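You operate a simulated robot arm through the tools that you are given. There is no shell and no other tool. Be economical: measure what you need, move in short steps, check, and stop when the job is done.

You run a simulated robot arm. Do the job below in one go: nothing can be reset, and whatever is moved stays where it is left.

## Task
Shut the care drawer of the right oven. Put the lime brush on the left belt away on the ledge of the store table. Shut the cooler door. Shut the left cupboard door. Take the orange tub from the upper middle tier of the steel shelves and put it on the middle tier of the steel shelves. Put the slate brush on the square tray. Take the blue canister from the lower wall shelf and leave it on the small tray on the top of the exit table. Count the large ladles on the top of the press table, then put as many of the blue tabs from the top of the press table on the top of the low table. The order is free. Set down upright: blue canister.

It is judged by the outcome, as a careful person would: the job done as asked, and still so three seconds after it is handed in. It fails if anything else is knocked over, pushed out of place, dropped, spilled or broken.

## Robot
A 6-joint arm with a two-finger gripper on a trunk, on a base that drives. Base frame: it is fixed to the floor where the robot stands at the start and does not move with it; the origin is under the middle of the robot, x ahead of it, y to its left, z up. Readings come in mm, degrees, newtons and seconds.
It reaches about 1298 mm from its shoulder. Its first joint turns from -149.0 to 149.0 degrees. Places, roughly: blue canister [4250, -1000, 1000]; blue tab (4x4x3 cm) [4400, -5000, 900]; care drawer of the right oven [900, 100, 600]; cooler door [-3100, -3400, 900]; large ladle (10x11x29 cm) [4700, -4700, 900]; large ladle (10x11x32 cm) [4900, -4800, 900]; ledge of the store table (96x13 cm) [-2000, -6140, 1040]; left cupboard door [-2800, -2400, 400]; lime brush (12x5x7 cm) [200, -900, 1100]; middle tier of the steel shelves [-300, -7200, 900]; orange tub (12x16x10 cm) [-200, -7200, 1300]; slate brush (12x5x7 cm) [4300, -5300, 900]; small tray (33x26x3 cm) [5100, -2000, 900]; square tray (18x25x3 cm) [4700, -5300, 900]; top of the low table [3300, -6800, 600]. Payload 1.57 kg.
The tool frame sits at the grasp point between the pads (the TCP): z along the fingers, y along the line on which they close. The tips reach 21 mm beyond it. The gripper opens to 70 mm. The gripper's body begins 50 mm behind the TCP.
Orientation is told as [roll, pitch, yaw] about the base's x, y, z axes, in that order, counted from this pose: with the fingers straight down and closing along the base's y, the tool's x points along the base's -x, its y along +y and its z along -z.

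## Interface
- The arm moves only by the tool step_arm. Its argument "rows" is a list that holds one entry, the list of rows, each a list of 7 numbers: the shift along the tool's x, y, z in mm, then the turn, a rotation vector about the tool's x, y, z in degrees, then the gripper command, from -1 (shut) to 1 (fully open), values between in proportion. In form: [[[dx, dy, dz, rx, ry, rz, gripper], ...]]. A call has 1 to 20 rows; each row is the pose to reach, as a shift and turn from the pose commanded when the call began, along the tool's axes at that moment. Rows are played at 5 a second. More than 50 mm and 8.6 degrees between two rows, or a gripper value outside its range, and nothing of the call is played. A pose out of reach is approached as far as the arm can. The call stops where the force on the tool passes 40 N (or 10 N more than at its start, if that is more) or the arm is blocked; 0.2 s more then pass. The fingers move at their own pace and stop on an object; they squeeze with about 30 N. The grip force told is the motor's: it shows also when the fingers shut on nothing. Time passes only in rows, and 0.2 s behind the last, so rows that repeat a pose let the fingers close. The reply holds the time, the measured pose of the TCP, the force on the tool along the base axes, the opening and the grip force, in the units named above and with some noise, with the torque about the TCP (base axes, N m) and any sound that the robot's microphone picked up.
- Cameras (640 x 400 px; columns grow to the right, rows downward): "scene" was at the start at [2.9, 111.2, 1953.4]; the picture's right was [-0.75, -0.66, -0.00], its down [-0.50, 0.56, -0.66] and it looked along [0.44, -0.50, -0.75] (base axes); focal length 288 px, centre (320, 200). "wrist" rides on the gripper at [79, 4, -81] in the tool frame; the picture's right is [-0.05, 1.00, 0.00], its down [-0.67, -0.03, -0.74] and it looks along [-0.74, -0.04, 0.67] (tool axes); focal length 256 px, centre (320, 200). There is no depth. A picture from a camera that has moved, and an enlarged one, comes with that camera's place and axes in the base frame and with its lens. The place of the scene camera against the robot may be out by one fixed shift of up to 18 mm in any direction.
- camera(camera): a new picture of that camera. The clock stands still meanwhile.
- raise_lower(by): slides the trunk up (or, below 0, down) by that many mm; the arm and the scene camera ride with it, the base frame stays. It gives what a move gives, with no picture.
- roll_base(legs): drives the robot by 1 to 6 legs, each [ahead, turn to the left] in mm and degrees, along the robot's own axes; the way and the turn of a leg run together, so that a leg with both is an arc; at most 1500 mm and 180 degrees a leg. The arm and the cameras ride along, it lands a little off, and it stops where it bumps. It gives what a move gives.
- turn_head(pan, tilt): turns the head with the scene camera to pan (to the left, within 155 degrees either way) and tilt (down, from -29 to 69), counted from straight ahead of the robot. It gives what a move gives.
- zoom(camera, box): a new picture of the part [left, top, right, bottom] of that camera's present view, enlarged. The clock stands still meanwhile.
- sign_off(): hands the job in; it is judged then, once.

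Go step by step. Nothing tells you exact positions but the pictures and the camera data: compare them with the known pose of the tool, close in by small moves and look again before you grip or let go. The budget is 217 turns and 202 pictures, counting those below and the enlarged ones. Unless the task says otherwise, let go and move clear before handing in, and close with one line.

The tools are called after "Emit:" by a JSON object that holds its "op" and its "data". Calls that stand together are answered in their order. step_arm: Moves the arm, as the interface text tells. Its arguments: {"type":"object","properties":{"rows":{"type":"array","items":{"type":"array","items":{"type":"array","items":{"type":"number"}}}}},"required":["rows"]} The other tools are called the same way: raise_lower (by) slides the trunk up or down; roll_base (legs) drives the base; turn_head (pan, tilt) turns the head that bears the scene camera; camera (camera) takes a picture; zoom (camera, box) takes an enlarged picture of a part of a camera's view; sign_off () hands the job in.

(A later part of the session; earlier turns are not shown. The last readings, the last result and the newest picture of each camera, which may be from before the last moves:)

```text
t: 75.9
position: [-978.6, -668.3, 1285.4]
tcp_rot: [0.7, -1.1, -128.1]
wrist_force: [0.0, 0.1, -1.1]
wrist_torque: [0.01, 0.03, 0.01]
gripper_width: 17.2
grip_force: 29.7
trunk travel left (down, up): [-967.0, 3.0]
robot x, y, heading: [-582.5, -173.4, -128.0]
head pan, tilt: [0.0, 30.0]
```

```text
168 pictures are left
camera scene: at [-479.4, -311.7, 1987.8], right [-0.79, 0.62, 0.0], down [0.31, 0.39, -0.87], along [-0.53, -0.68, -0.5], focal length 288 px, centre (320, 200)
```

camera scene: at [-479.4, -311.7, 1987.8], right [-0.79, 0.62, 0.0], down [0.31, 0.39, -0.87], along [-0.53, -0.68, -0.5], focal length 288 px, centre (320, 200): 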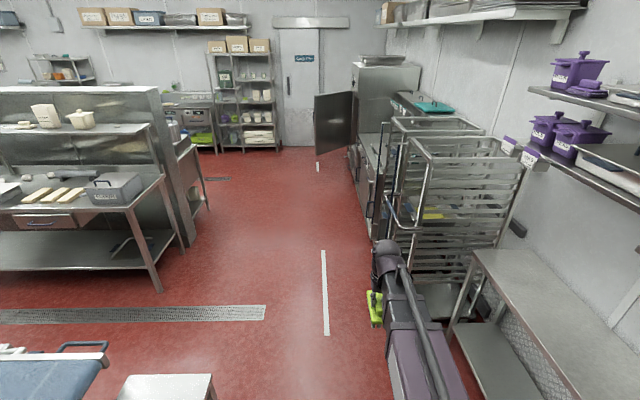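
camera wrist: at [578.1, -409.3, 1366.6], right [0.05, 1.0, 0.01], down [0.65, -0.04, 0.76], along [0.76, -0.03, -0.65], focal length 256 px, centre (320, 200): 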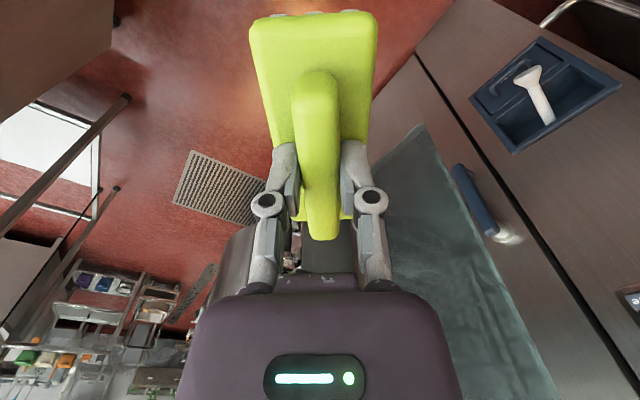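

Robot at (-582,-173) heading -128. I drive on down the corridor, veering left away from the open cooler door.

Emit:
{"op": "roll_base", "data": {"legs": [[1500, 0], [500, 0], [0, 30], [1500, 0], [400, 0]]}}

Emit:
{"op": "turn_head", "data": {"pan": 20, "tilt": 25}}

Emit:
{"op": "camera", "data": {"camera": "scene"}}

Emit:
{"op": "turn_head", "data": {"pan": -70, "tilt": 25}}

Emit:
{"op": "camera", "data": {"camera": "scene"}}

```text
t: 101.8
position: [-2112.5, -4316.5, 1285.6]
tcp_rot: [0.7, -1.0, -95.4]
wrist_force: [0.0, -0.3, -1.4]
wrist_torque: [0.01, 0.0, 0.0]
gripper_width: 17.4
grip_force: 30.1
trunk travel left (down, up): [-967.0, 3.0]
robot x, y, heading: [-2050.2, -3683.5, -95.5]
head pan, tilt: [0.0, 30.0]
```

```text
t: 102.6
position: [-2113.5, -4316.0, 1286.0]
tcp_rot: [0.7, -0.9, -95.3]
wrist_force: [0.8, -0.9, -0.9]
wrist_torque: [0.03, 0.03, -0.02]
gripper_width: 17.1
grip_force: 29.8
trunk travel left (down, up): [-967.0, 3.0]
robot x, y, heading: [-2046.3, -3680.9, -95.3]
head pan, tilt: [20.0, 25.0]
```

```text
167 pictures are left
camera scene: at [-1856.5, -3744.1, 1995.8], right [-0.97, -0.25, 0.0], down [-0.11, 0.41, -0.91], along [0.23, -0.88, -0.42], focal length 288 px, centre (320, 200)
```

scene: 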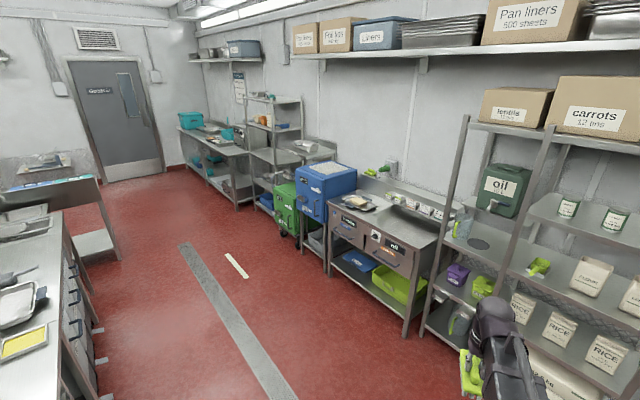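

```text
t: 104.2
position: [-2113.1, -4315.8, 1285.3]
tcp_rot: [0.7, -0.9, -95.3]
wrist_force: [0.1, -0.1, -1.2]
wrist_torque: [0.03, 0.0, -0.01]
gripper_width: 17.3
grip_force: 30.0
trunk travel left (down, up): [-967.0, 3.0]
robot x, y, heading: [-2044.0, -3683.7, -95.4]
head pan, tilt: [-70.0, 25.0]
```

```text
166 pictures are left
camera scene: at [-1968.9, -3678.2, 1995.8], right [-0.25, 0.97, 0.0], down [0.41, 0.11, -0.91], along [-0.88, -0.23, -0.42], focal length 288 px, centre (320, 200)
```

scene: 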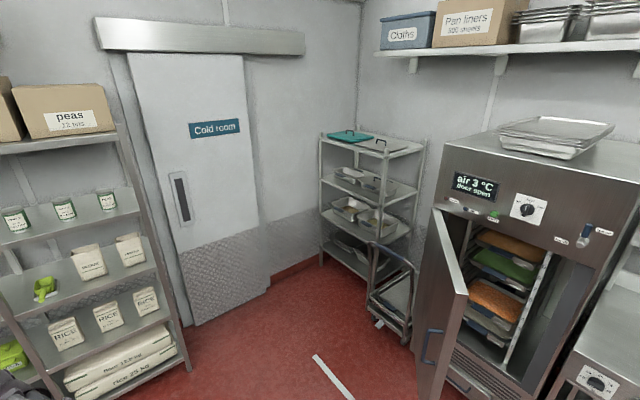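

I can see the store table with its back ledge. I zoom in on it.

Emit:
{"op": "turn_head", "data": {"pan": 10, "tilt": 25}}

Emit:
{"op": "zoom", "data": {"camera": "scene", "box": [260, 120, 440, 240]}}

```text
t: 105.8
position: [-2114.1, -4316.4, 1286.0]
tcp_rot: [0.7, -0.9, -95.5]
wrist_force: [0.3, -0.2, -0.4]
wrist_torque: [0.01, 0.0, 0.01]
gripper_width: 17.4
grip_force: 29.6
trunk travel left (down, up): [-967.0, 3.0]
robot x, y, heading: [-2050.3, -3678.7, -95.3]
head pan, tilt: [10.0, 25.0]
```

```text
3.33 times, centred on (350, 180) of scene
camera zoom: at [-1872.4, -3746.7, 1995.8], right [-1.0, -0.08, 0.0], down [-0.03, 0.42, -0.91], along [0.07, -0.9, -0.42], focal length 960 px, centre (220, 267)
```

zoom: 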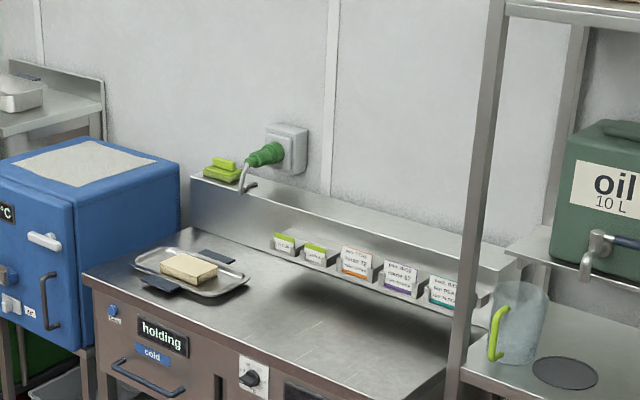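

The ledge is free in its middle (another lime brush sits at its left end). I drive to stand about 1 m in front of the ledge middle, facing it.

Emit:
{"op": "roll_base", "data": {"legs": [[0, 26.5], [1400, 0], [350, 0], [0, -57.5]]}}

Emit:
{"op": "turn_head", "data": {"pan": 0, "tilt": 40}}

Emit:
{"op": "camera", "data": {"camera": "scene"}}

Emit:
{"op": "camera", "data": {"camera": "wrist"}}

```text
t: 122.3
position: [-1822.6, -5817.7, 1287.1]
tcp_rot: [0.7, -0.9, -126.9]
wrist_force: [1.0, 0.0, -1.6]
wrist_torque: [0.04, -0.01, 0.0]
gripper_width: 17.5
grip_force: 30.1
trunk travel left (down, up): [-967.0, 3.0]
robot x, y, heading: [-1435.4, -5310.5, -127.3]
head pan, tilt: [10.0, 25.0]
```

```text
t: 123.1
position: [-1824.1, -5817.4, 1286.4]
tcp_rot: [0.7, -1.0, -126.8]
wrist_force: [-0.3, 0.2, -0.6]
wrist_torque: [-0.01, 0.02, 0.02]
gripper_width: 17.3
grip_force: 29.6
trunk travel left (down, up): [-967.0, 3.0]
robot x, y, heading: [-1436.4, -5310.3, -126.7]
head pan, tilt: [0.0, 40.0]
```

```text
164 pictures are left
camera scene: at [-1329.9, -5448.3, 1972.5], right [-0.8, 0.6, 0.0], down [0.39, 0.51, -0.77], along [-0.46, -0.61, -0.64], focal length 288 px, centre (320, 200)
```

scene: 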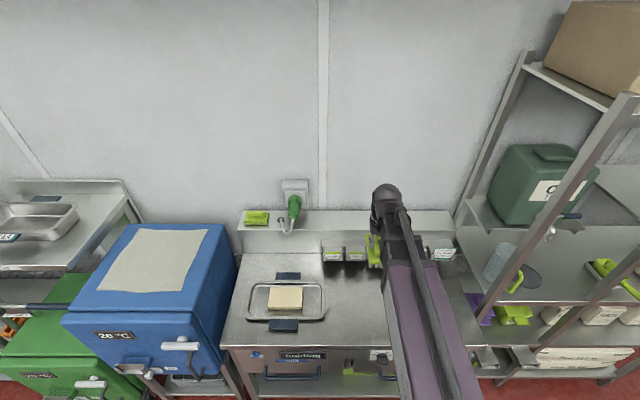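

```text
163 pictures are left
camera wrist: at [-1772.9, -5755.9, 1366.4], right [0.77, -0.64, 0.01], down [-0.43, -0.5, 0.76], along [-0.48, -0.59, -0.65], focal length 256 px, centre (320, 200)
```

wrist: 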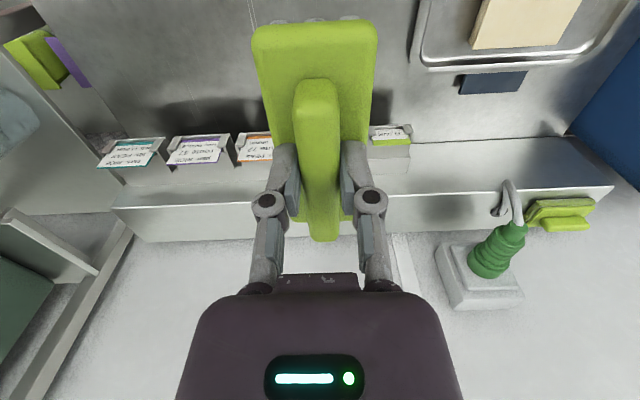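

The ledge middle is straight ahead, its centreline about 1010 mm from the robot. I turn the brush along the ledge and extend over it, staying high.

Emit:
{"op": "step_arm", "data": {"rows": [[[-31, 0, 0, 0, 0, -7.5, -1], [-62, 0, 0, 0, 0, -15, -1], [-93, 0, 0, 0, 0, -22.5, -1], [-124, 0, 0, 0, 0, -30, -1], [-155, 0, 0, 0, 0, -37.5, -1], [-186, 0, 0, 0, 0, -45, -1], [-217, 0, 0, 0, 0, -52.5, -1], [-248, 0, 0, 0, 0, -60, -1], [-279, 0, 0, 0, 0, -67.5, -1], [-310, 0, 0, 0, 0, -75, -1], [-341, 0, 0, 0, 0, -82.5, -1], [-372, 0, 0, 0, 0, -90, -1]]]}}

Emit:
{"op": "camera", "data": {"camera": "wrist"}}

Emit:
{"op": "camera", "data": {"camera": "scene"}}

```text
t: 125.7
position: [-2048.8, -6117.2, 1284.2]
tcp_rot: [-1.0, -0.7, -36.6]
wrist_force: [0.7, -0.4, -1.9]
wrist_torque: [0.01, 0.0, 0.0]
gripper_width: 17.6
grip_force: 30.1
out of reach, approached as far as the arm can: row 5, 6, 7, 8, 9, 10, 11, 12
trunk travel left (down, up): [-967.0, 3.0]
robot x, y, heading: [-1440.6, -5312.9, -127.0]
head pan, tilt: [0.0, 40.0]
```

```text
162 pictures are left
camera wrist: at [-2109.5, -6064.7, 1366.0], right [0.64, 0.77, -0.02], down [0.51, -0.41, 0.75], along [0.57, -0.49, -0.66], focal length 256 px, centre (320, 200)
```

wrist: 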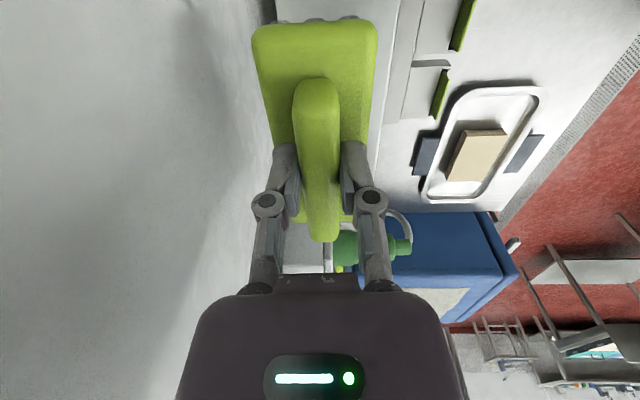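

```text
161 pictures are left
camera scene: at [-1330.6, -5449.0, 1972.4], right [-0.8, 0.6, 0.0], down [0.39, 0.51, -0.77], along [-0.46, -0.61, -0.64], focal length 288 px, centre (320, 200)
```

scene: 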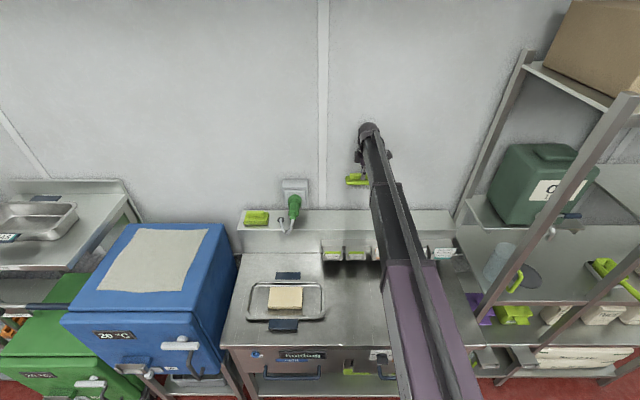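

The brush is above the ledge's centreline. I lower most of the way.

Emit:
{"op": "raise_lower", "data": {"by": -160}}

Emit:
{"op": "zoom", "data": {"camera": "scene", "box": [220, 60, 470, 220]}}

Emit:
{"op": "camera", "data": {"camera": "wrist"}}

```text
t: 127.5
position: [-2048.1, -6115.2, 1126.2]
tcp_rot: [-1.0, -0.6, -36.9]
wrist_force: [-0.4, 0.3, -0.8]
wrist_torque: [0.01, 0.03, 0.0]
gripper_width: 17.3
grip_force: 30.1
trunk travel left (down, up): [-807.0, 163.0]
robot x, y, heading: [-1437.0, -5309.2, -126.9]
head pan, tilt: [0.0, 40.0]
```

```text
2.50 times, centred on (345, 140) of scene
camera zoom: at [-1329.9, -5447.8, 1812.5], right [-0.8, 0.6, 0.0], down [0.39, 0.51, -0.77], along [-0.46, -0.61, -0.64], focal length 720 px, centre (258, 350)
```

zoom: 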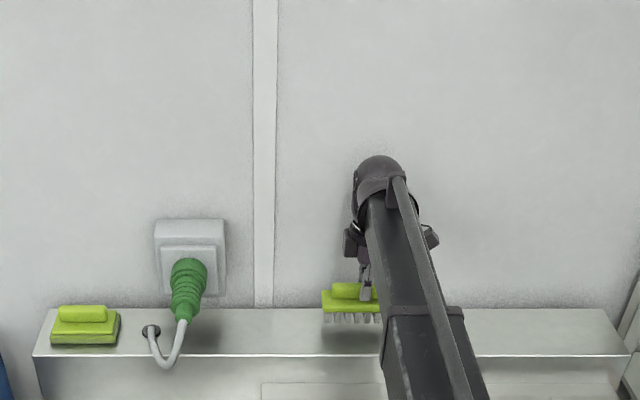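

```text
159 pictures are left
camera wrist: at [-2108.5, -6063.2, 1206.9], right [0.64, 0.77, -0.02], down [0.51, -0.41, 0.75], along [0.57, -0.49, -0.66], focal length 256 px, centre (320, 200)
```

wrist: 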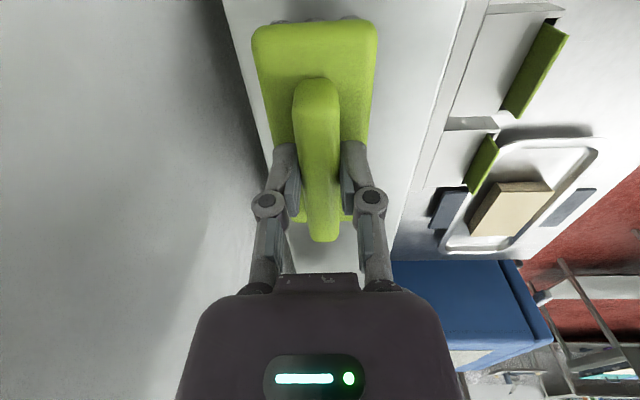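

Slightly wall-side; I shift 10 mm outward and lower until contact.

Emit:
{"op": "step_arm", "data": {"rows": [[[0, 10, 0, 0, 0, 0, -1]]]}}

Emit:
{"op": "raise_lower", "data": {"by": -10}}

Emit:
{"op": "raise_lower", "data": {"by": -5}}

Emit:
{"op": "camera", "data": {"camera": "wrist"}}

Emit:
{"op": "zoom", "data": {"camera": "scene", "box": [300, 120, 420, 200]}}

```text
t: 127.9
position: [-2041.4, -6107.5, 1126.6]
tcp_rot: [-1.0, -0.6, -36.9]
wrist_force: [0.1, -0.8, -1.4]
wrist_torque: [-0.01, 0.04, -0.03]
gripper_width: 17.1
grip_force: 30.3
trunk travel left (down, up): [-807.0, 163.0]
robot x, y, heading: [-1441.2, -5307.6, -126.8]
head pan, tilt: [0.0, 40.0]
```

```text
t: 128.5
position: [-2041.8, -6107.2, 1115.7]
tcp_rot: [-1.0, -0.7, -36.9]
wrist_force: [0.9, 0.1, -1.1]
wrist_torque: [0.05, 0.0, 0.01]
gripper_width: 17.2
grip_force: 30.1
trunk travel left (down, up): [-797.0, 173.0]
robot x, y, heading: [-1434.8, -5310.1, -127.0]
head pan, tilt: [0.0, 40.0]
```

```text
t: 129.0
position: [-2041.2, -6108.2, 1111.4]
tcp_rot: [-1.0, -0.7, -36.9]
wrist_force: [0.1, -0.6, -0.8]
wrist_torque: [0.0, 0.0, -0.02]
gripper_width: 17.3
grip_force: 29.8
trunk travel left (down, up): [-792.0, 178.0]
robot x, y, heading: [-1437.2, -5308.3, -126.8]
head pan, tilt: [0.0, 40.0]
```

```text
158 pictures are left
camera wrist: at [-2102.4, -6055.3, 1191.8], right [0.64, 0.77, -0.02], down [0.51, -0.41, 0.75], along [0.57, -0.49, -0.66], focal length 256 px, centre (320, 200)
```

wrist: 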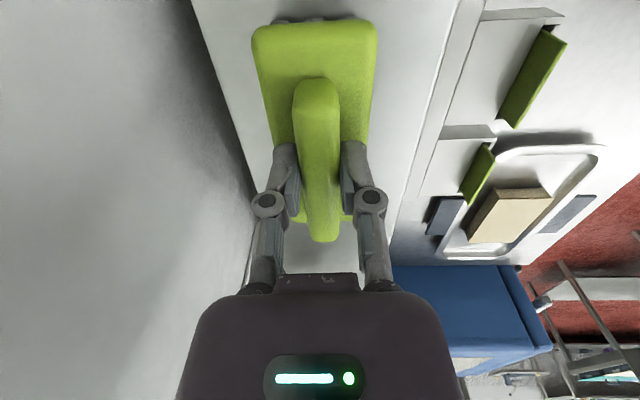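

```text
5.00 times, centred on (360, 160) of scene
camera zoom: at [-1329.8, -5447.7, 1797.5], right [-0.8, 0.6, 0.0], down [0.39, 0.51, -0.77], along [-0.46, -0.61, -0.64], focal length 1440 px, centre (120, 400)
```

zoom: 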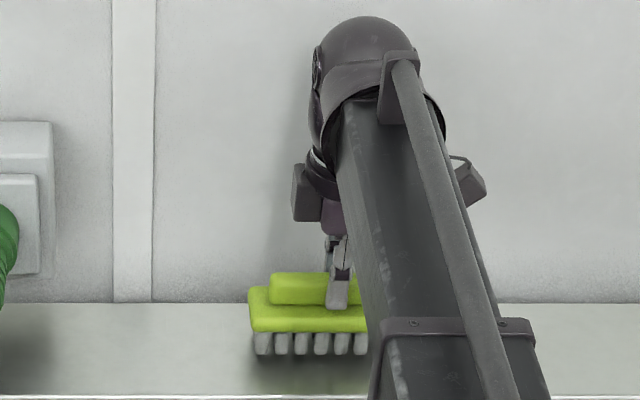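

Still hovering slightly; I keep lowering in small steps.

Emit:
{"op": "raise_lower", "data": {"by": -4}}

Emit:
{"op": "raise_lower", "data": {"by": -4}}

Emit:
{"op": "raise_lower", "data": {"by": -3}}

Emit:
{"op": "zoom", "data": {"camera": "scene", "box": [300, 120, 420, 200]}}

```text
t: 129.6
position: [-2041.6, -6108.2, 1105.5]
tcp_rot: [-0.9, -0.6, -36.9]
wrist_force: [-0.9, -0.2, 0.7]
wrist_torque: [0.07, 0.01, -0.04]
gripper_width: 17.3
grip_force: 29.5
trunk travel left (down, up): [-788.0, 182.0]
robot x, y, heading: [-1438.8, -5309.3, -126.6]
head pan, tilt: [0.0, 40.0]
```

```text
t: 130.1
position: [-2041.4, -6106.4, 1104.8]
tcp_rot: [-1.1, -0.7, -36.9]
wrist_force: [-2.9, -5.3, 20.2]
wrist_torque: [-0.04, -0.07, -0.01]
gripper_width: 17.6
grip_force: 30.0
trunk travel left (down, up): [-784.0, 186.0]
robot x, y, heading: [-1435.5, -5308.8, -126.7]
head pan, tilt: [0.0, 40.0]
```

```text
t: 130.6
position: [-2041.2, -6106.5, 1100.6]
tcp_rot: [-1.1, -0.7, -36.9]
wrist_force: [-3.2, -6.2, 19.2]
wrist_torque: [0.03, -0.02, 0.03]
gripper_width: 17.6
grip_force: 30.1
trunk travel left (down, up): [-781.0, 189.0]
robot x, y, heading: [-1436.9, -5312.0, -127.0]
head pan, tilt: [0.0, 40.0]
```

```text
5.00 times, centred on (360, 160) of scene
camera zoom: at [-1328.5, -5446.1, 1786.5], right [-0.8, 0.6, 0.0], down [0.39, 0.51, -0.77], along [-0.46, -0.61, -0.64], focal length 1440 px, centre (120, 400)
```

zoom: 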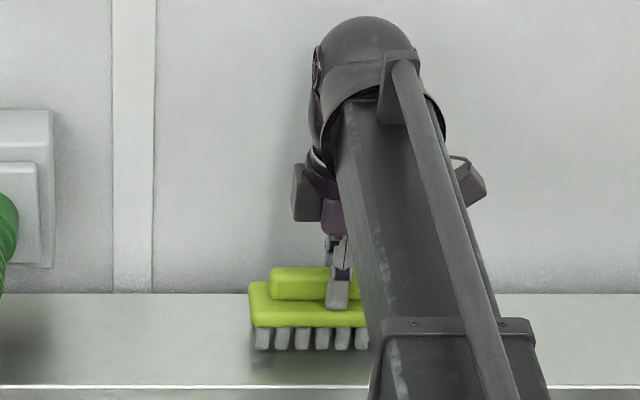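

Contact made. I ease up 2 mm, open, rise and retract.

Emit:
{"op": "raise_lower", "data": {"by": 2}}

Emit:
{"op": "step_arm", "data": {"rows": [[[0, 0, 0, 0, 0, 0, 0], [0, 0, 0, 0, 0, 0, 1], [0, 0, 0, 0, 0, 0, 1]]]}}

Emit:
{"op": "raise_lower", "data": {"by": 180}}

Emit:
{"op": "zoom", "data": {"camera": "scene", "box": [220, 120, 470, 280]}}

Emit:
{"op": "camera", "data": {"camera": "wrist"}}

```text
t: 131.1
position: [-2041.5, -6106.9, 1101.3]
tcp_rot: [-1.0, -0.7, -36.9]
wrist_force: [-1.5, 0.4, -1.3]
wrist_torque: [0.01, -0.02, 0.02]
gripper_width: 17.4
grip_force: 29.9
trunk travel left (down, up): [-783.0, 187.0]
robot x, y, heading: [-1433.2, -5310.8, -127.1]
head pan, tilt: [0.0, 40.0]
```

```text
t: 131.9
position: [-2042.8, -6107.0, 1102.1]
tcp_rot: [-1.0, -0.7, -37.0]
wrist_force: [1.0, -0.5, 0.5]
wrist_torque: [-0.01, 0.0, 0.01]
gripper_width: 69.9
grip_force: 0.1
trunk travel left (down, up): [-783.0, 187.0]
robot x, y, heading: [-1434.5, -5313.0, -127.3]
head pan, tilt: [0.0, 40.0]
```

```text
t: 133.9
position: [-2043.0, -6107.4, 1281.8]
tcp_rot: [-1.1, -0.7, -36.9]
wrist_force: [0.8, -0.5, 0.7]
wrist_torque: [0.0, 0.0, 0.01]
gripper_width: 70.1
grip_force: 0.0
trunk travel left (down, up): [-963.0, 7.0]
robot x, y, heading: [-1438.1, -5309.8, -127.1]
head pan, tilt: [0.0, 40.0]
```

```text
2.50 times, centred on (345, 200) of scene
camera zoom: at [-1329.8, -5447.8, 1968.4], right [-0.8, 0.6, 0.0], down [0.39, 0.51, -0.77], along [-0.46, -0.61, -0.64], focal length 720 px, centre (258, 200)
```

zoom: 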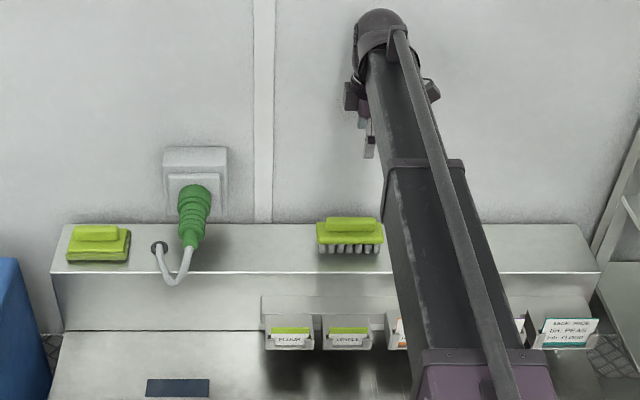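

```text
154 pictures are left
camera wrist: at [-2102.4, -6055.4, 1362.8], right [0.64, 0.77, -0.02], down [0.51, -0.41, 0.75], along [0.57, -0.49, -0.66], focal length 256 px, centre (320, 200)
```

wrist: 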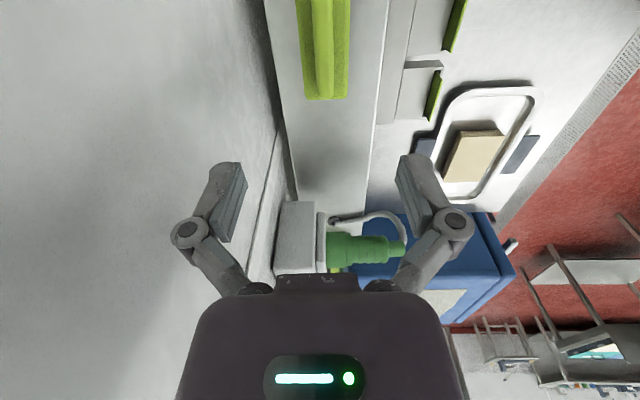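

The brush stands on the ledge. I retract the arm and go left along the wall to the steel shelves.

Emit:
{"op": "step_arm", "data": {"rows": [[[0, 30, 0, 0, 0, 7.5, 1], [0, 60, 0, 0, 0, 15, 1], [0, 90, 0, 0, 0, 22.5, 1], [0, 120, 0, 0, 0, 30, 1], [0, 150, 0, 0, 0, 37.5, 1], [0, 180, 0, 0, 0, 45, 1], [0, 210, 0, 0, 0, 52.5, 1], [0, 240, 0, 0, 0, 60, 1], [0, 270, 0, 0, 0, 67.5, 1], [0, 300, 0, 0, 0, 75, 1], [0, 330, 0, 0, 0, 82.5, 1], [0, 360, 0, 0, 0, 90, 1]]]}}

Emit:
{"op": "roll_base", "data": {"legs": [[-150, 0], [0, 90]]}}

Emit:
{"op": "turn_head", "data": {"pan": -35, "tilt": 25}}

Emit:
{"op": "camera", "data": {"camera": "scene"}}

```text
t: 136.5
position: [-1825.5, -5818.8, 1283.1]
tcp_rot: [0.6, -1.0, -127.0]
wrist_force: [-0.1, -0.4, 0.2]
wrist_torque: [-0.04, 0.0, -0.03]
gripper_width: 69.9
grip_force: 0.2
out of reach, approached as far as the arm can: row 7, 8, 9, 10, 11, 12
trunk travel left (down, up): [-963.0, 7.0]
robot x, y, heading: [-1437.0, -5311.7, -127.0]
head pan, tilt: [0.0, 40.0]
```

```text
t: 143.8
position: [-811.4, -5549.9, 1280.7]
tcp_rot: [0.7, -1.0, -36.4]
wrist_force: [0.2, -0.1, 0.4]
wrist_torque: [0.02, 0.02, 0.03]
gripper_width: 70.1
grip_force: 0.0
trunk travel left (down, up): [-963.0, 7.0]
robot x, y, heading: [-1328.2, -5159.1, -36.6]
head pan, tilt: [0.0, 40.0]
```

```text
t: 144.8
position: [-811.8, -5548.7, 1280.6]
tcp_rot: [0.7, -1.0, -36.5]
wrist_force: [-0.6, -0.6, -0.2]
wrist_torque: [-0.01, 0.04, 0.01]
gripper_width: 70.1
grip_force: 0.0
trunk travel left (down, up): [-963.0, 7.0]
robot x, y, heading: [-1326.7, -5159.3, -36.6]
head pan, tilt: [-35.0, 25.0]
```

```text
153 pictures are left
camera scene: at [-1235.8, -5088.4, 1991.8], right [-0.95, -0.32, 0.0], down [-0.13, 0.4, -0.91], along [0.29, -0.86, -0.42], focal length 288 px, centre (320, 200)
```

scene: 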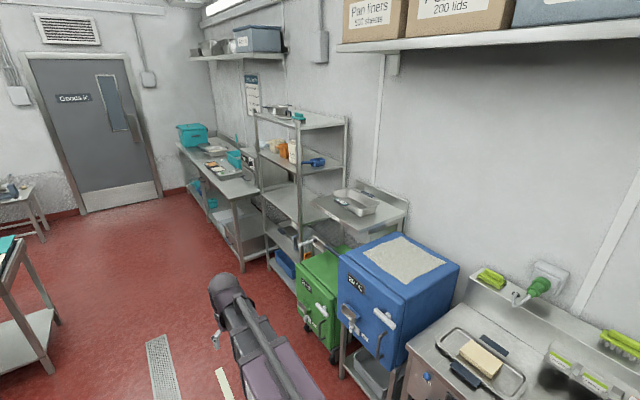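

The steel shelves are ahead on the right. I drive 2120 mm along the aisle and turn to face them.

Emit:
{"op": "roll_base", "data": {"legs": [[1400, 0], [720, 0], [0, -90]]}}

Emit:
{"op": "turn_head", "data": {"pan": 0, "tilt": 35}}

Emit:
{"op": "camera", "data": {"camera": "scene"}}

Emit:
{"op": "camera", "data": {"camera": "wrist"}}

```text
t: 163.4
position: [-24.7, -6914.1, 1281.8]
tcp_rot: [0.7, -1.0, -125.4]
wrist_force: [-0.3, 0.5, 0.9]
wrist_torque: [0.02, -0.03, -0.05]
gripper_width: 70.1
grip_force: 0.1
trunk travel left (down, up): [-963.0, 7.0]
robot x, y, heading: [354.0, -6392.8, -125.2]
head pan, tilt: [-35.0, 25.0]
```

```text
t: 164.4
position: [-23.0, -6912.7, 1281.6]
tcp_rot: [0.7, -0.9, -125.4]
wrist_force: [0.5, 0.3, -0.1]
wrist_torque: [0.0, 0.01, -0.03]
gripper_width: 69.9
grip_force: 0.0
trunk travel left (down, up): [-963.0, 7.0]
robot x, y, heading: [354.0, -6396.6, -125.3]
head pan, tilt: [0.0, 35.0]
```

```text
152 pictures are left
camera scene: at [462.1, -6529.9, 1976.0], right [-0.81, 0.58, 0.0], down [0.33, 0.47, -0.82], along [-0.48, -0.67, -0.57], focal length 288 px, centre (320, 200)
```

scene: 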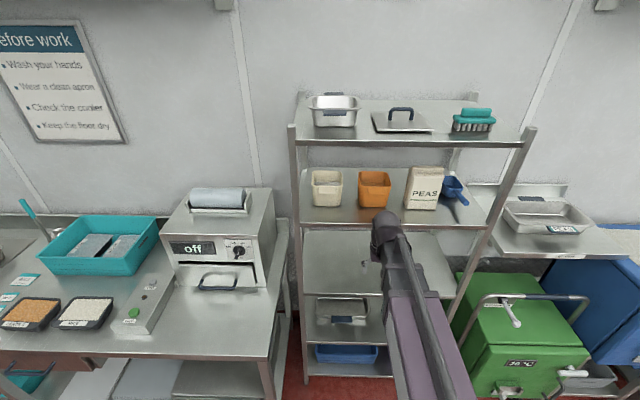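

```text
151 pictures are left
camera wrist: at [25.9, -6849.7, 1362.6], right [0.78, -0.62, 0.01], down [-0.41, -0.51, 0.76], along [-0.46, -0.6, -0.65], focal length 256 px, centre (320, 200)
```

wrist: 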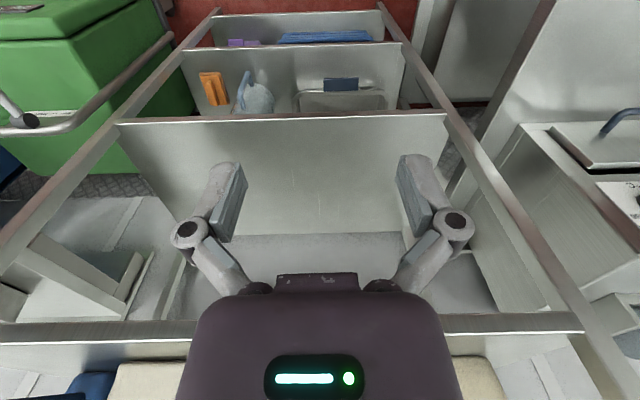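

The orange tub stands between a cream tub and a peas box on the upper-middle tier; the middle tier below is free. I zoom for geometry.

Emit:
{"op": "zoom", "data": {"camera": "scene", "box": [280, 80, 480, 220]}}

Emit:
{"op": "zoom", "data": {"camera": "scene", "box": [280, 200, 500, 340]}}

```text
2.86 times, centred on (380, 150) of scene
camera zoom: at [462.1, -6529.9, 1976.0], right [-0.81, 0.58, 0.0], down [0.33, 0.47, -0.82], along [-0.48, -0.67, -0.57], focal length 823 px, centre (149, 343)
```

zoom: 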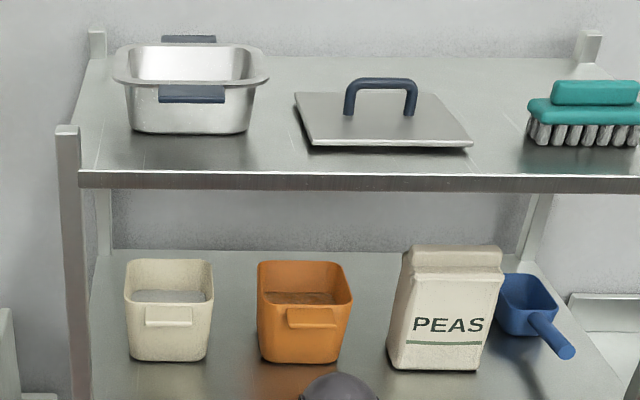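

```text
2.86 times, centred on (390, 270) of scene
camera zoom: at [462.1, -6529.9, 1976.0], right [-0.81, 0.58, 0.0], down [0.33, 0.47, -0.82], along [-0.48, -0.67, -0.57], focal length 823 px, centre (120, 0)
```

zoom: 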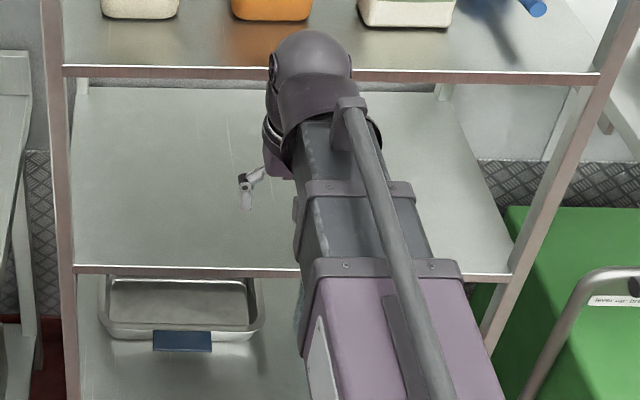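

The tub has a front handle block (~60 wide, ~22 tall, z≈1391) that I can clamp from above and below. I bring the gripper level.

Emit:
{"op": "step_arm", "data": {"rows": [[[-20, 0, -2, 0, -7.5, 0, 1], [-39, 0, -6, 0, -15, 0, 1], [-57, 0, -14, 0, -22.5, 0, 1], [-75, 0, -25, 0, -30, 0, 1], [-91, 0, -38, 0, -37.5, 0, 1], [-106, 0, -54, 0, -45, 0, 1], [-119, 0, -72, 0, -52.5, 0, 1], [-130, 0, -92, 0, -60, 0, 1], [-139, 0, -114, 0, -67.5, 0, 1], [-145, 0, -137, 0, -75, 0, 1], [-149, 0, -161, 0, -82.5, 0, 1], [-150, 0, -185, 0, -90, 0, 1]]]}}

Emit:
{"op": "step_arm", "data": {"rows": [[[0, 0, 0, 0, 0, 8, 1], [0, 0, 0, 0, 0, 16, 1], [0, 0, 0, 0, 0, 24, 1], [0, 0, 0, 0, 0, 32, 1], [0, 0, 0, 0, 0, 40, 1], [0, 0, 0, 0, 0, 48, 1], [0, 0, 0, 0, 0, 56, 1], [0, 0, 0, 0, 0, 64, 1], [0, 0, 0, 0, 0, 72, 1], [0, 0, 0, 0, 0, 80, 1], [0, 0, 0, 0, 0, 88, 1], [0, 0, 0, 0, 0, 90, 1]]]}}

Emit:
{"op": "camera", "data": {"camera": "wrist"}}

Emit:
{"op": "camera", "data": {"camera": "scene"}}

```text
t: 167.0
position: [-114.5, -7029.8, 1461.7]
tcp_rot: [18.8, -87.9, -144.9]
wrist_force: [-0.8, -0.3, 1.0]
wrist_torque: [0.02, 0.04, 0.0]
gripper_width: 69.9
grip_force: 0.1
out of reach, approached as far as the arm can: row 12
trunk travel left (down, up): [-963.0, 7.0]
robot x, y, heading: [350.9, -6395.2, -125.5]
head pan, tilt: [0.0, 35.0]
```

```text
t: 169.6
position: [-112.7, -7029.4, 1460.9]
tcp_rot: [87.9, 0.9, 143.9]
wrist_force: [-0.5, -0.5, -0.1]
wrist_torque: [0.0, -0.01, 0.01]
gripper_width: 69.9
grip_force: 0.1
trunk travel left (down, up): [-963.0, 7.0]
robot x, y, heading: [353.4, -6389.6, -125.4]
head pan, tilt: [0.0, 35.0]
```

```text
148 pictures are left
camera wrist: at [-0.3, -7011.7, 1470.5], right [-0.08, 0.01, 1.0], down [-0.1, 1.0, -0.02], along [-0.99, -0.1, -0.07], focal length 256 px, centre (320, 200)
```

wrist: 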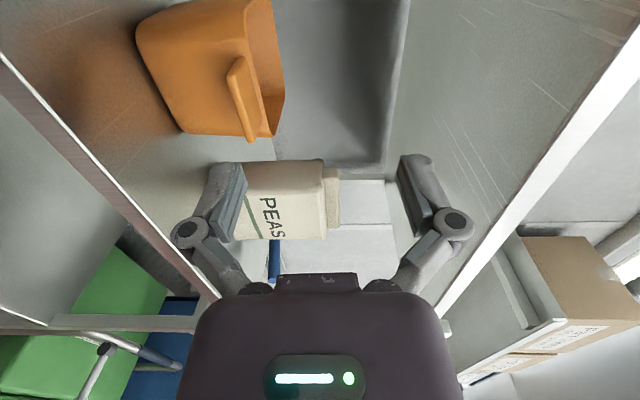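

```text
147 pictures are left
camera scene: at [462.1, -6529.8, 1976.0], right [-0.82, 0.58, 0.0], down [0.33, 0.47, -0.82], along [-0.47, -0.67, -0.57], focal length 288 px, centre (320, 200)
```

scene: 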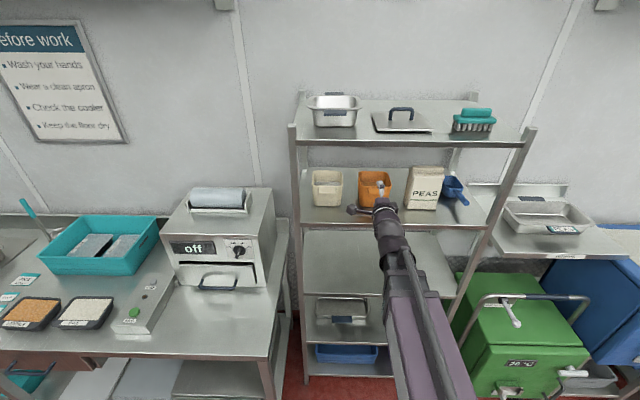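

The handle slab is at z≈1385, lateral ~-44. I lower the trunk, shift right and move closer.

Emit:
{"op": "raise_lower", "data": {"by": -75}}

Emit:
{"op": "step_arm", "data": {"rows": [[[-18, 0, 25, 0, 0, 0, 1], [-35, 0, 50, 0, 0, 0, 1], [-35, 0, 85, 0, 0, 0, 1]]]}}

Emit:
{"op": "camera", "data": {"camera": "wrist"}}

Emit:
{"op": "zoom", "data": {"camera": "scene", "box": [300, 100, 460, 200]}}

```text
t: 170.7
position: [-113.1, -7030.0, 1386.3]
tcp_rot: [87.9, 0.7, 143.8]
wrist_force: [0.6, -1.7, 0.2]
wrist_torque: [0.02, 0.0, 0.0]
gripper_width: 69.8
grip_force: 0.0
trunk travel left (down, up): [-888.0, 82.0]
robot x, y, heading: [353.7, -6394.5, -125.5]
head pan, tilt: [0.0, 35.0]
```

```text
t: 171.5
position: [-191.8, -7079.7, 1386.2]
tcp_rot: [87.8, 0.6, 143.7]
wrist_force: [0.0, -1.0, 0.7]
wrist_torque: [-0.02, 0.04, -0.02]
gripper_width: 70.1
grip_force: 0.0
trunk travel left (down, up): [-888.0, 82.0]
robot x, y, heading: [351.6, -6394.4, -125.5]
head pan, tilt: [0.0, 35.0]
```

```text
146 pictures are left
camera wrist: at [-79.7, -7062.4, 1394.4], right [-0.08, 0.01, 1.0], down [-0.1, 1.0, -0.02], along [-0.99, -0.1, -0.07], focal length 256 px, centre (320, 200)
```

wrist: 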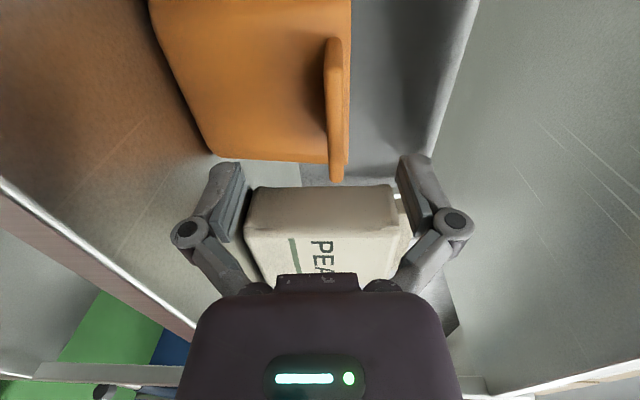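

```text
4.00 times, centred on (380, 150) of scene
camera zoom: at [461.1, -6531.3, 1901.0], right [-0.82, 0.58, 0.0], down [0.33, 0.47, -0.82], along [-0.47, -0.67, -0.57], focal length 1152 px, centre (80, 400)
```

zoom: 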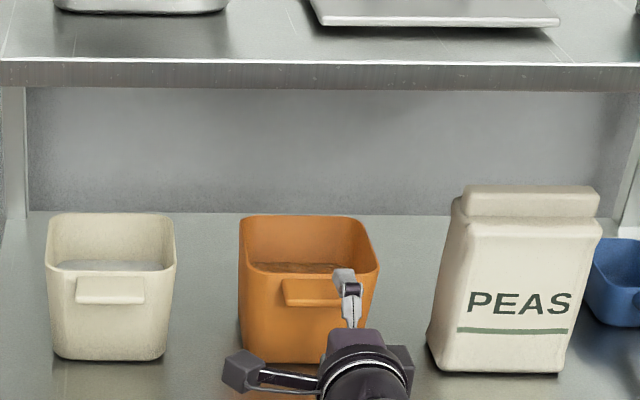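

I shift left 16 mm and up 8 mm, and move forward onto the handle.

Emit:
{"op": "raise_lower", "data": {"by": 9}}

Emit:
{"op": "step_arm", "data": {"rows": [[[16, 0, 0, 0, 0, 0, 1], [16, 0, 25, 0, 0, 0, 1], [16, 0, 50, 0, 0, 0, 1]]]}}

Emit:
{"op": "camera", "data": {"camera": "wrist"}}

Emit:
{"op": "zoom", "data": {"camera": "scene", "box": [300, 100, 460, 200]}}

```text
t: 172.1
position: [-192.0, -7079.2, 1394.5]
tcp_rot: [87.9, 0.7, 143.8]
wrist_force: [0.1, -0.3, 0.4]
wrist_torque: [0.0, 0.02, 0.02]
gripper_width: 70.0
grip_force: 0.1
trunk travel left (down, up): [-897.0, 73.0]
robot x, y, heading: [351.9, -6396.9, -125.3]
head pan, tilt: [0.0, 35.0]
```

```text
t: 172.9
position: [-207.2, -7129.4, 1394.0]
tcp_rot: [87.6, 0.7, 143.9]
wrist_force: [1.1, -0.1, 0.0]
wrist_torque: [-0.01, -0.03, 0.02]
gripper_width: 69.6
grip_force: 0.2
trunk travel left (down, up): [-897.0, 73.0]
robot x, y, heading: [354.0, -6391.2, -125.5]
head pan, tilt: [0.0, 35.0]
```

```text
144 pictures are left
camera wrist: at [-95.1, -7111.1, 1403.7], right [-0.08, 0.01, 1.0], down [-0.1, 1.0, -0.01], along [-0.99, -0.1, -0.08], focal length 256 px, centre (320, 200)
```

wrist: 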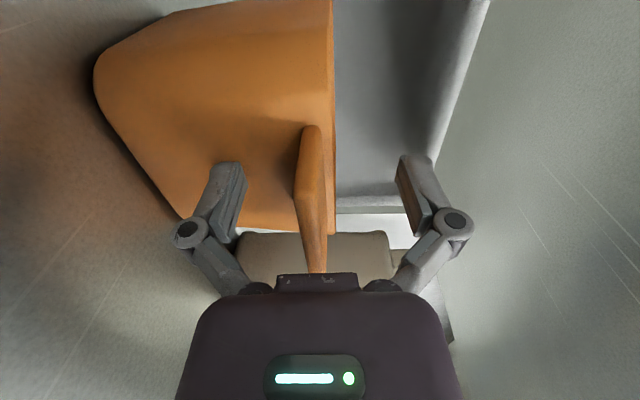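

```text
4.00 times, centred on (380, 150) of scene
camera zoom: at [462.1, -6530.3, 1910.0], right [-0.82, 0.58, 0.0], down [0.33, 0.47, -0.82], along [-0.47, -0.67, -0.57], focal length 1152 px, centre (80, 400)
```

zoom: 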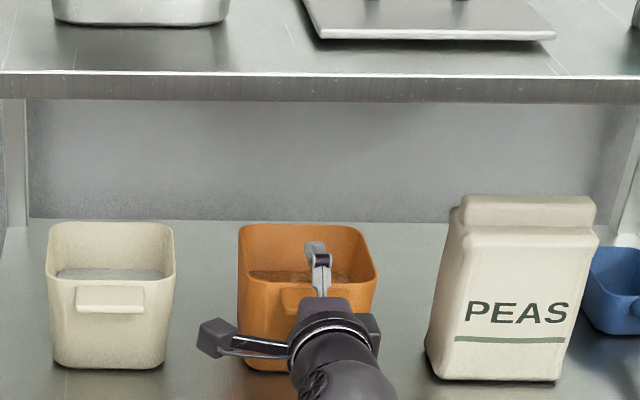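

The handle slab lies between the fingers and centred. I close on it.

Emit:
{"op": "step_arm", "data": {"rows": [[[0, 0, 0, 0, 0, 0, 0], [0, 0, 0, 0, 0, 0, -1], [0, 0, 0, 0, 0, 0, -1], [0, 0, 0, 0, 0, 0, -1], [0, 0, 0, 0, 0, 0, -1]]]}}

Emit:
{"op": "camera", "data": {"camera": "wrist"}}

Emit:
{"op": "zoom", "data": {"camera": "scene", "box": [300, 100, 460, 200]}}

```text
t: 174.1
position: [-207.6, -7128.2, 1395.0]
tcp_rot: [87.7, 0.6, 143.8]
wrist_force: [-0.9, -0.5, 3.1]
wrist_torque: [-0.5, 0.62, -0.03]
gripper_width: 10.5
grip_force: 29.7
trunk travel left (down, up): [-897.0, 73.0]
robot x, y, heading: [352.1, -6394.7, -125.4]
head pan, tilt: [0.0, 35.0]
```

```text
142 pictures are left
camera wrist: at [-94.9, -7110.2, 1404.1], right [-0.08, 0.01, 1.0], down [-0.1, 1.0, -0.01], along [-0.99, -0.1, -0.07], focal length 256 px, centre (320, 200)
```

wrist: 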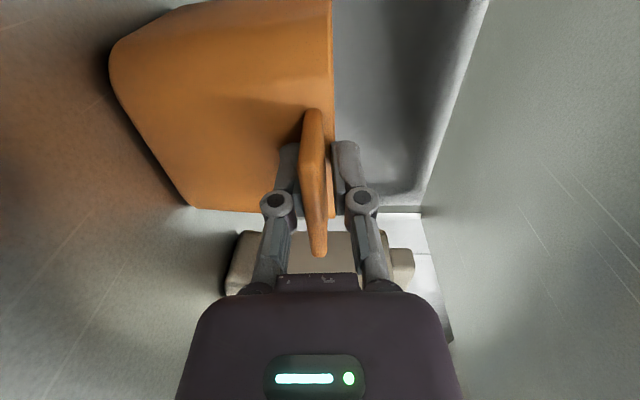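

```text
4.00 times, centred on (380, 150) of scene
camera zoom: at [462.3, -6529.5, 1910.1], right [-0.82, 0.58, 0.0], down [0.33, 0.47, -0.82], along [-0.47, -0.67, -0.57], focal length 1152 px, centre (80, 400)
```

zoom: 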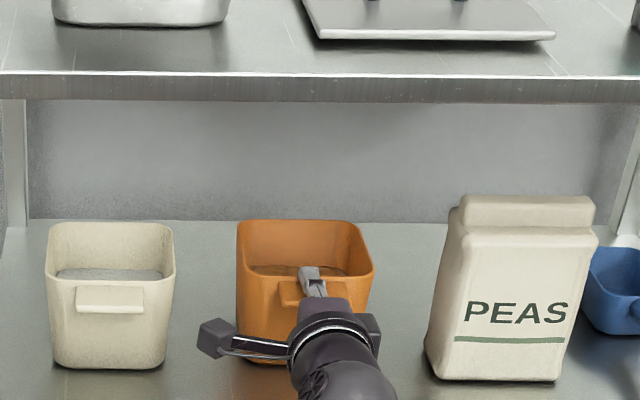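

Gripped at 10.5 mm. I lift 30 mm and check.

Emit:
{"op": "raise_lower", "data": {"by": 30}}

Emit:
{"op": "camera", "data": {"camera": "wrist"}}

Emit:
{"op": "zoom", "data": {"camera": "scene", "box": [300, 100, 460, 200]}}

```text
t: 174.9
position: [-208.3, -7128.5, 1423.5]
tcp_rot: [87.7, 0.7, 143.9]
wrist_force: [-0.5, 0.4, -3.8]
wrist_torque: [0.26, -0.22, 0.01]
gripper_width: 7.1
grip_force: 29.6
trunk travel left (down, up): [-927.0, 43.0]
robot x, y, heading: [353.3, -6393.7, -125.6]
head pan, tilt: [0.0, 35.0]
```

```text
140 pictures are left
camera wrist: at [-95.3, -7111.1, 1433.2], right [-0.08, 0.01, 1.0], down [-0.1, 1.0, -0.01], along [-0.99, -0.1, -0.08], focal length 256 px, centre (320, 200)
```

wrist: 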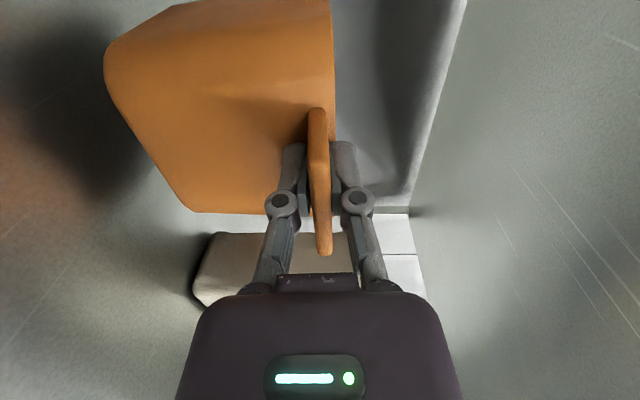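

```text
4.00 times, centred on (380, 150) of scene
camera zoom: at [461.4, -6531.0, 1940.0], right [-0.82, 0.58, 0.0], down [0.33, 0.47, -0.82], along [-0.47, -0.67, -0.57], focal length 1152 px, centre (80, 400)
```

zoom: 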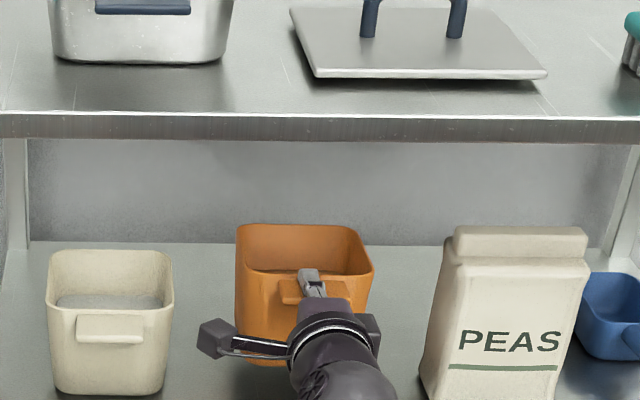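

The tub is held level. I back the base out 330 mm, then lower toward the middle tier.

Emit:
{"op": "roll_base", "data": {"legs": [[-330, 0]]}}

Emit:
{"op": "raise_lower", "data": {"by": -370}}

Emit:
{"op": "camera", "data": {"camera": "scene"}}

Emit:
{"op": "camera", "data": {"camera": "wrist"}}

```text
t: 177.5
position: [-8.4, -6856.4, 1424.8]
tcp_rot: [87.7, 0.8, 144.2]
wrist_force: [0.1, 0.4, -4.2]
wrist_torque: [0.24, -0.21, 0.02]
gripper_width: 7.0
grip_force: 30.2
trunk travel left (down, up): [-927.0, 43.0]
robot x, y, heading: [546.4, -6117.1, -124.6]
head pan, tilt: [0.0, 35.0]
```

```text
t: 181.0
position: [-8.3, -6856.8, 1054.2]
tcp_rot: [87.8, 0.7, 144.3]
wrist_force: [-0.2, 0.3, -5.5]
wrist_torque: [0.29, -0.21, 0.04]
gripper_width: 7.6
grip_force: 29.8
trunk travel left (down, up): [-557.0, 413.0]
robot x, y, heading: [551.9, -6116.5, -124.8]
head pan, tilt: [0.0, 35.0]
```

```text
138 pictures are left
camera scene: at [658.2, -6254.6, 1570.0], right [-0.82, 0.57, 0.0], down [0.33, 0.47, -0.82], along [-0.47, -0.67, -0.57], focal length 288 px, centre (320, 200)
```

scene: 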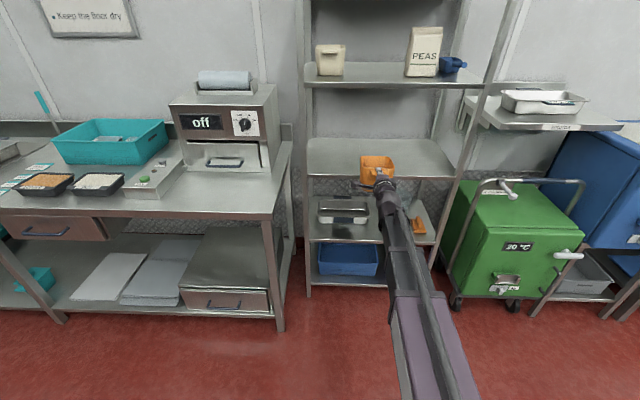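

```text
137 pictures are left
camera wrist: at [103.5, -6838.2, 1063.5], right [-0.08, 0.01, 1.0], down [-0.1, 0.99, -0.01], along [-0.99, -0.1, -0.08], focal length 256 px, centre (320, 200)
```

wrist: 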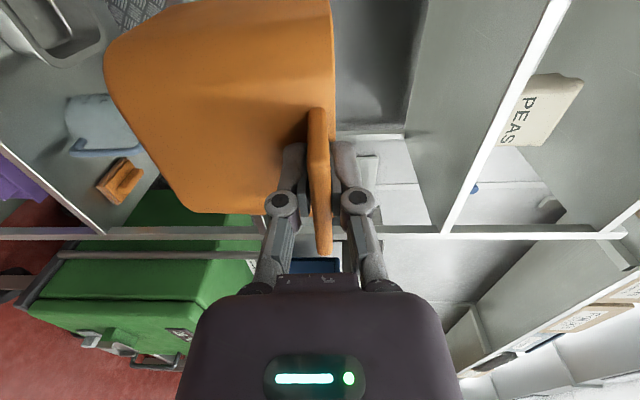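

Middle tier is about 395 mm below the upper one, and the tub clears it by ~45 mm. I drive forward 310 mm.

Emit:
{"op": "roll_base", "data": {"legs": [[310, 0]]}}

Emit:
{"op": "camera", "data": {"camera": "scene"}}

Emit:
{"op": "camera", "data": {"camera": "wrist"}}

```text
t: 183.5
position: [-186.5, -7108.0, 1052.9]
tcp_rot: [87.7, 0.7, 144.1]
wrist_force: [0.4, 0.0, -4.9]
wrist_torque: [0.26, -0.17, -0.01]
gripper_width: 7.1
grip_force: 30.4
trunk travel left (down, up): [-557.0, 413.0]
robot x, y, heading: [374.4, -6370.3, -124.9]
head pan, tilt: [0.0, 35.0]
```

```text
136 pictures are left
camera scene: at [481.9, -6507.8, 1570.0], right [-0.82, 0.57, 0.0], down [0.33, 0.47, -0.82], along [-0.47, -0.67, -0.57], focal length 288 px, centre (320, 200)
```

scene: 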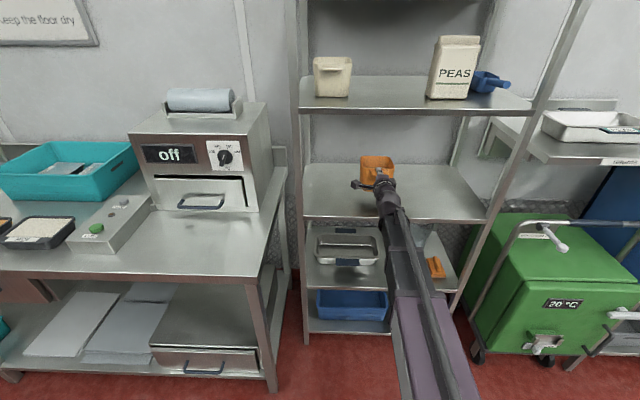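

```text
135 pictures are left
camera wrist: at [-74.1, -7089.8, 1063.3], right [-0.08, 0.01, 1.0], down [-0.1, 0.99, -0.01], along [-0.99, -0.1, -0.08], focal length 256 px, centre (320, 200)
```

wrist: 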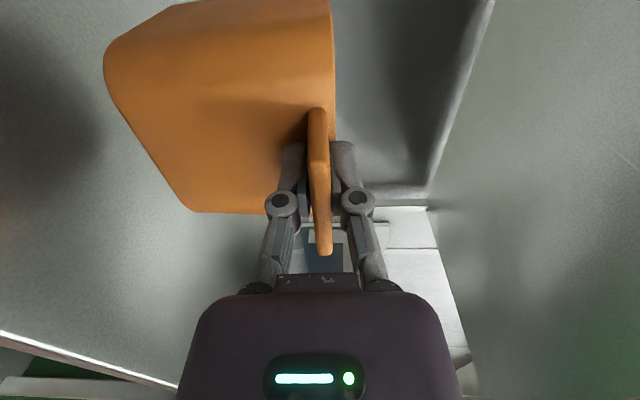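

Tub is inside over the middle tier. I lower in steps until it touches.

Emit:
{"op": "raise_lower", "data": {"by": -40}}

Emit:
{"op": "raise_lower", "data": {"by": -6}}

Emit:
{"op": "zoom", "data": {"camera": "scene", "box": [290, 110, 480, 230]}}

Emit:
{"op": "camera", "data": {"camera": "wrist"}}

```text
t: 184.3
position: [-185.5, -7108.1, 1014.6]
tcp_rot: [87.7, 0.8, 144.2]
wrist_force: [0.2, 0.2, -5.6]
wrist_torque: [0.26, -0.22, 0.01]
gripper_width: 7.4
grip_force: 29.5
trunk travel left (down, up): [-517.0, 453.0]
robot x, y, heading: [370.6, -6369.3, -124.8]
head pan, tilt: [0.0, 35.0]
```

```text
t: 184.8
position: [-186.4, -7107.6, 1008.4]
tcp_rot: [87.7, 0.7, 144.0]
wrist_force: [-0.9, -0.1, -5.2]
wrist_torque: [0.28, -0.26, -0.01]
gripper_width: 7.5
grip_force: 29.7
trunk travel left (down, up): [-511.0, 459.0]
robot x, y, heading: [374.7, -6373.2, -124.7]
head pan, tilt: [0.0, 35.0]
```

```text
3.33 times, centred on (385, 170) of scene
camera zoom: at [482.0, -6507.4, 1524.0], right [-0.82, 0.57, 0.0], down [0.33, 0.47, -0.82], along [-0.47, -0.67, -0.57], focal length 960 px, centre (103, 300)
```

zoom: 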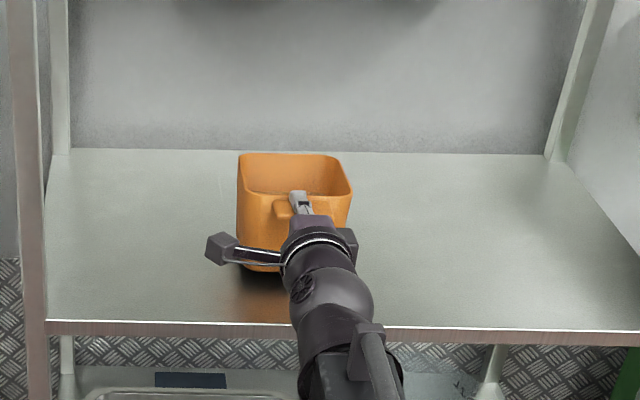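

```text
133 pictures are left
camera wrist: at [-74.0, -7089.6, 1017.5], right [-0.08, 0.01, 1.0], down [-0.1, 0.99, -0.01], along [-0.99, -0.1, -0.08], focal length 256 px, centre (320, 200)
```

wrist: 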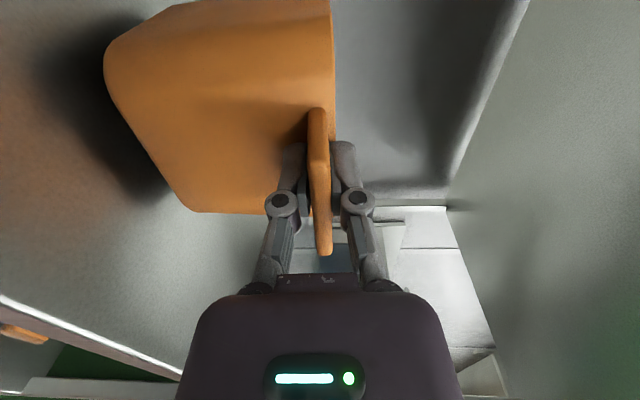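

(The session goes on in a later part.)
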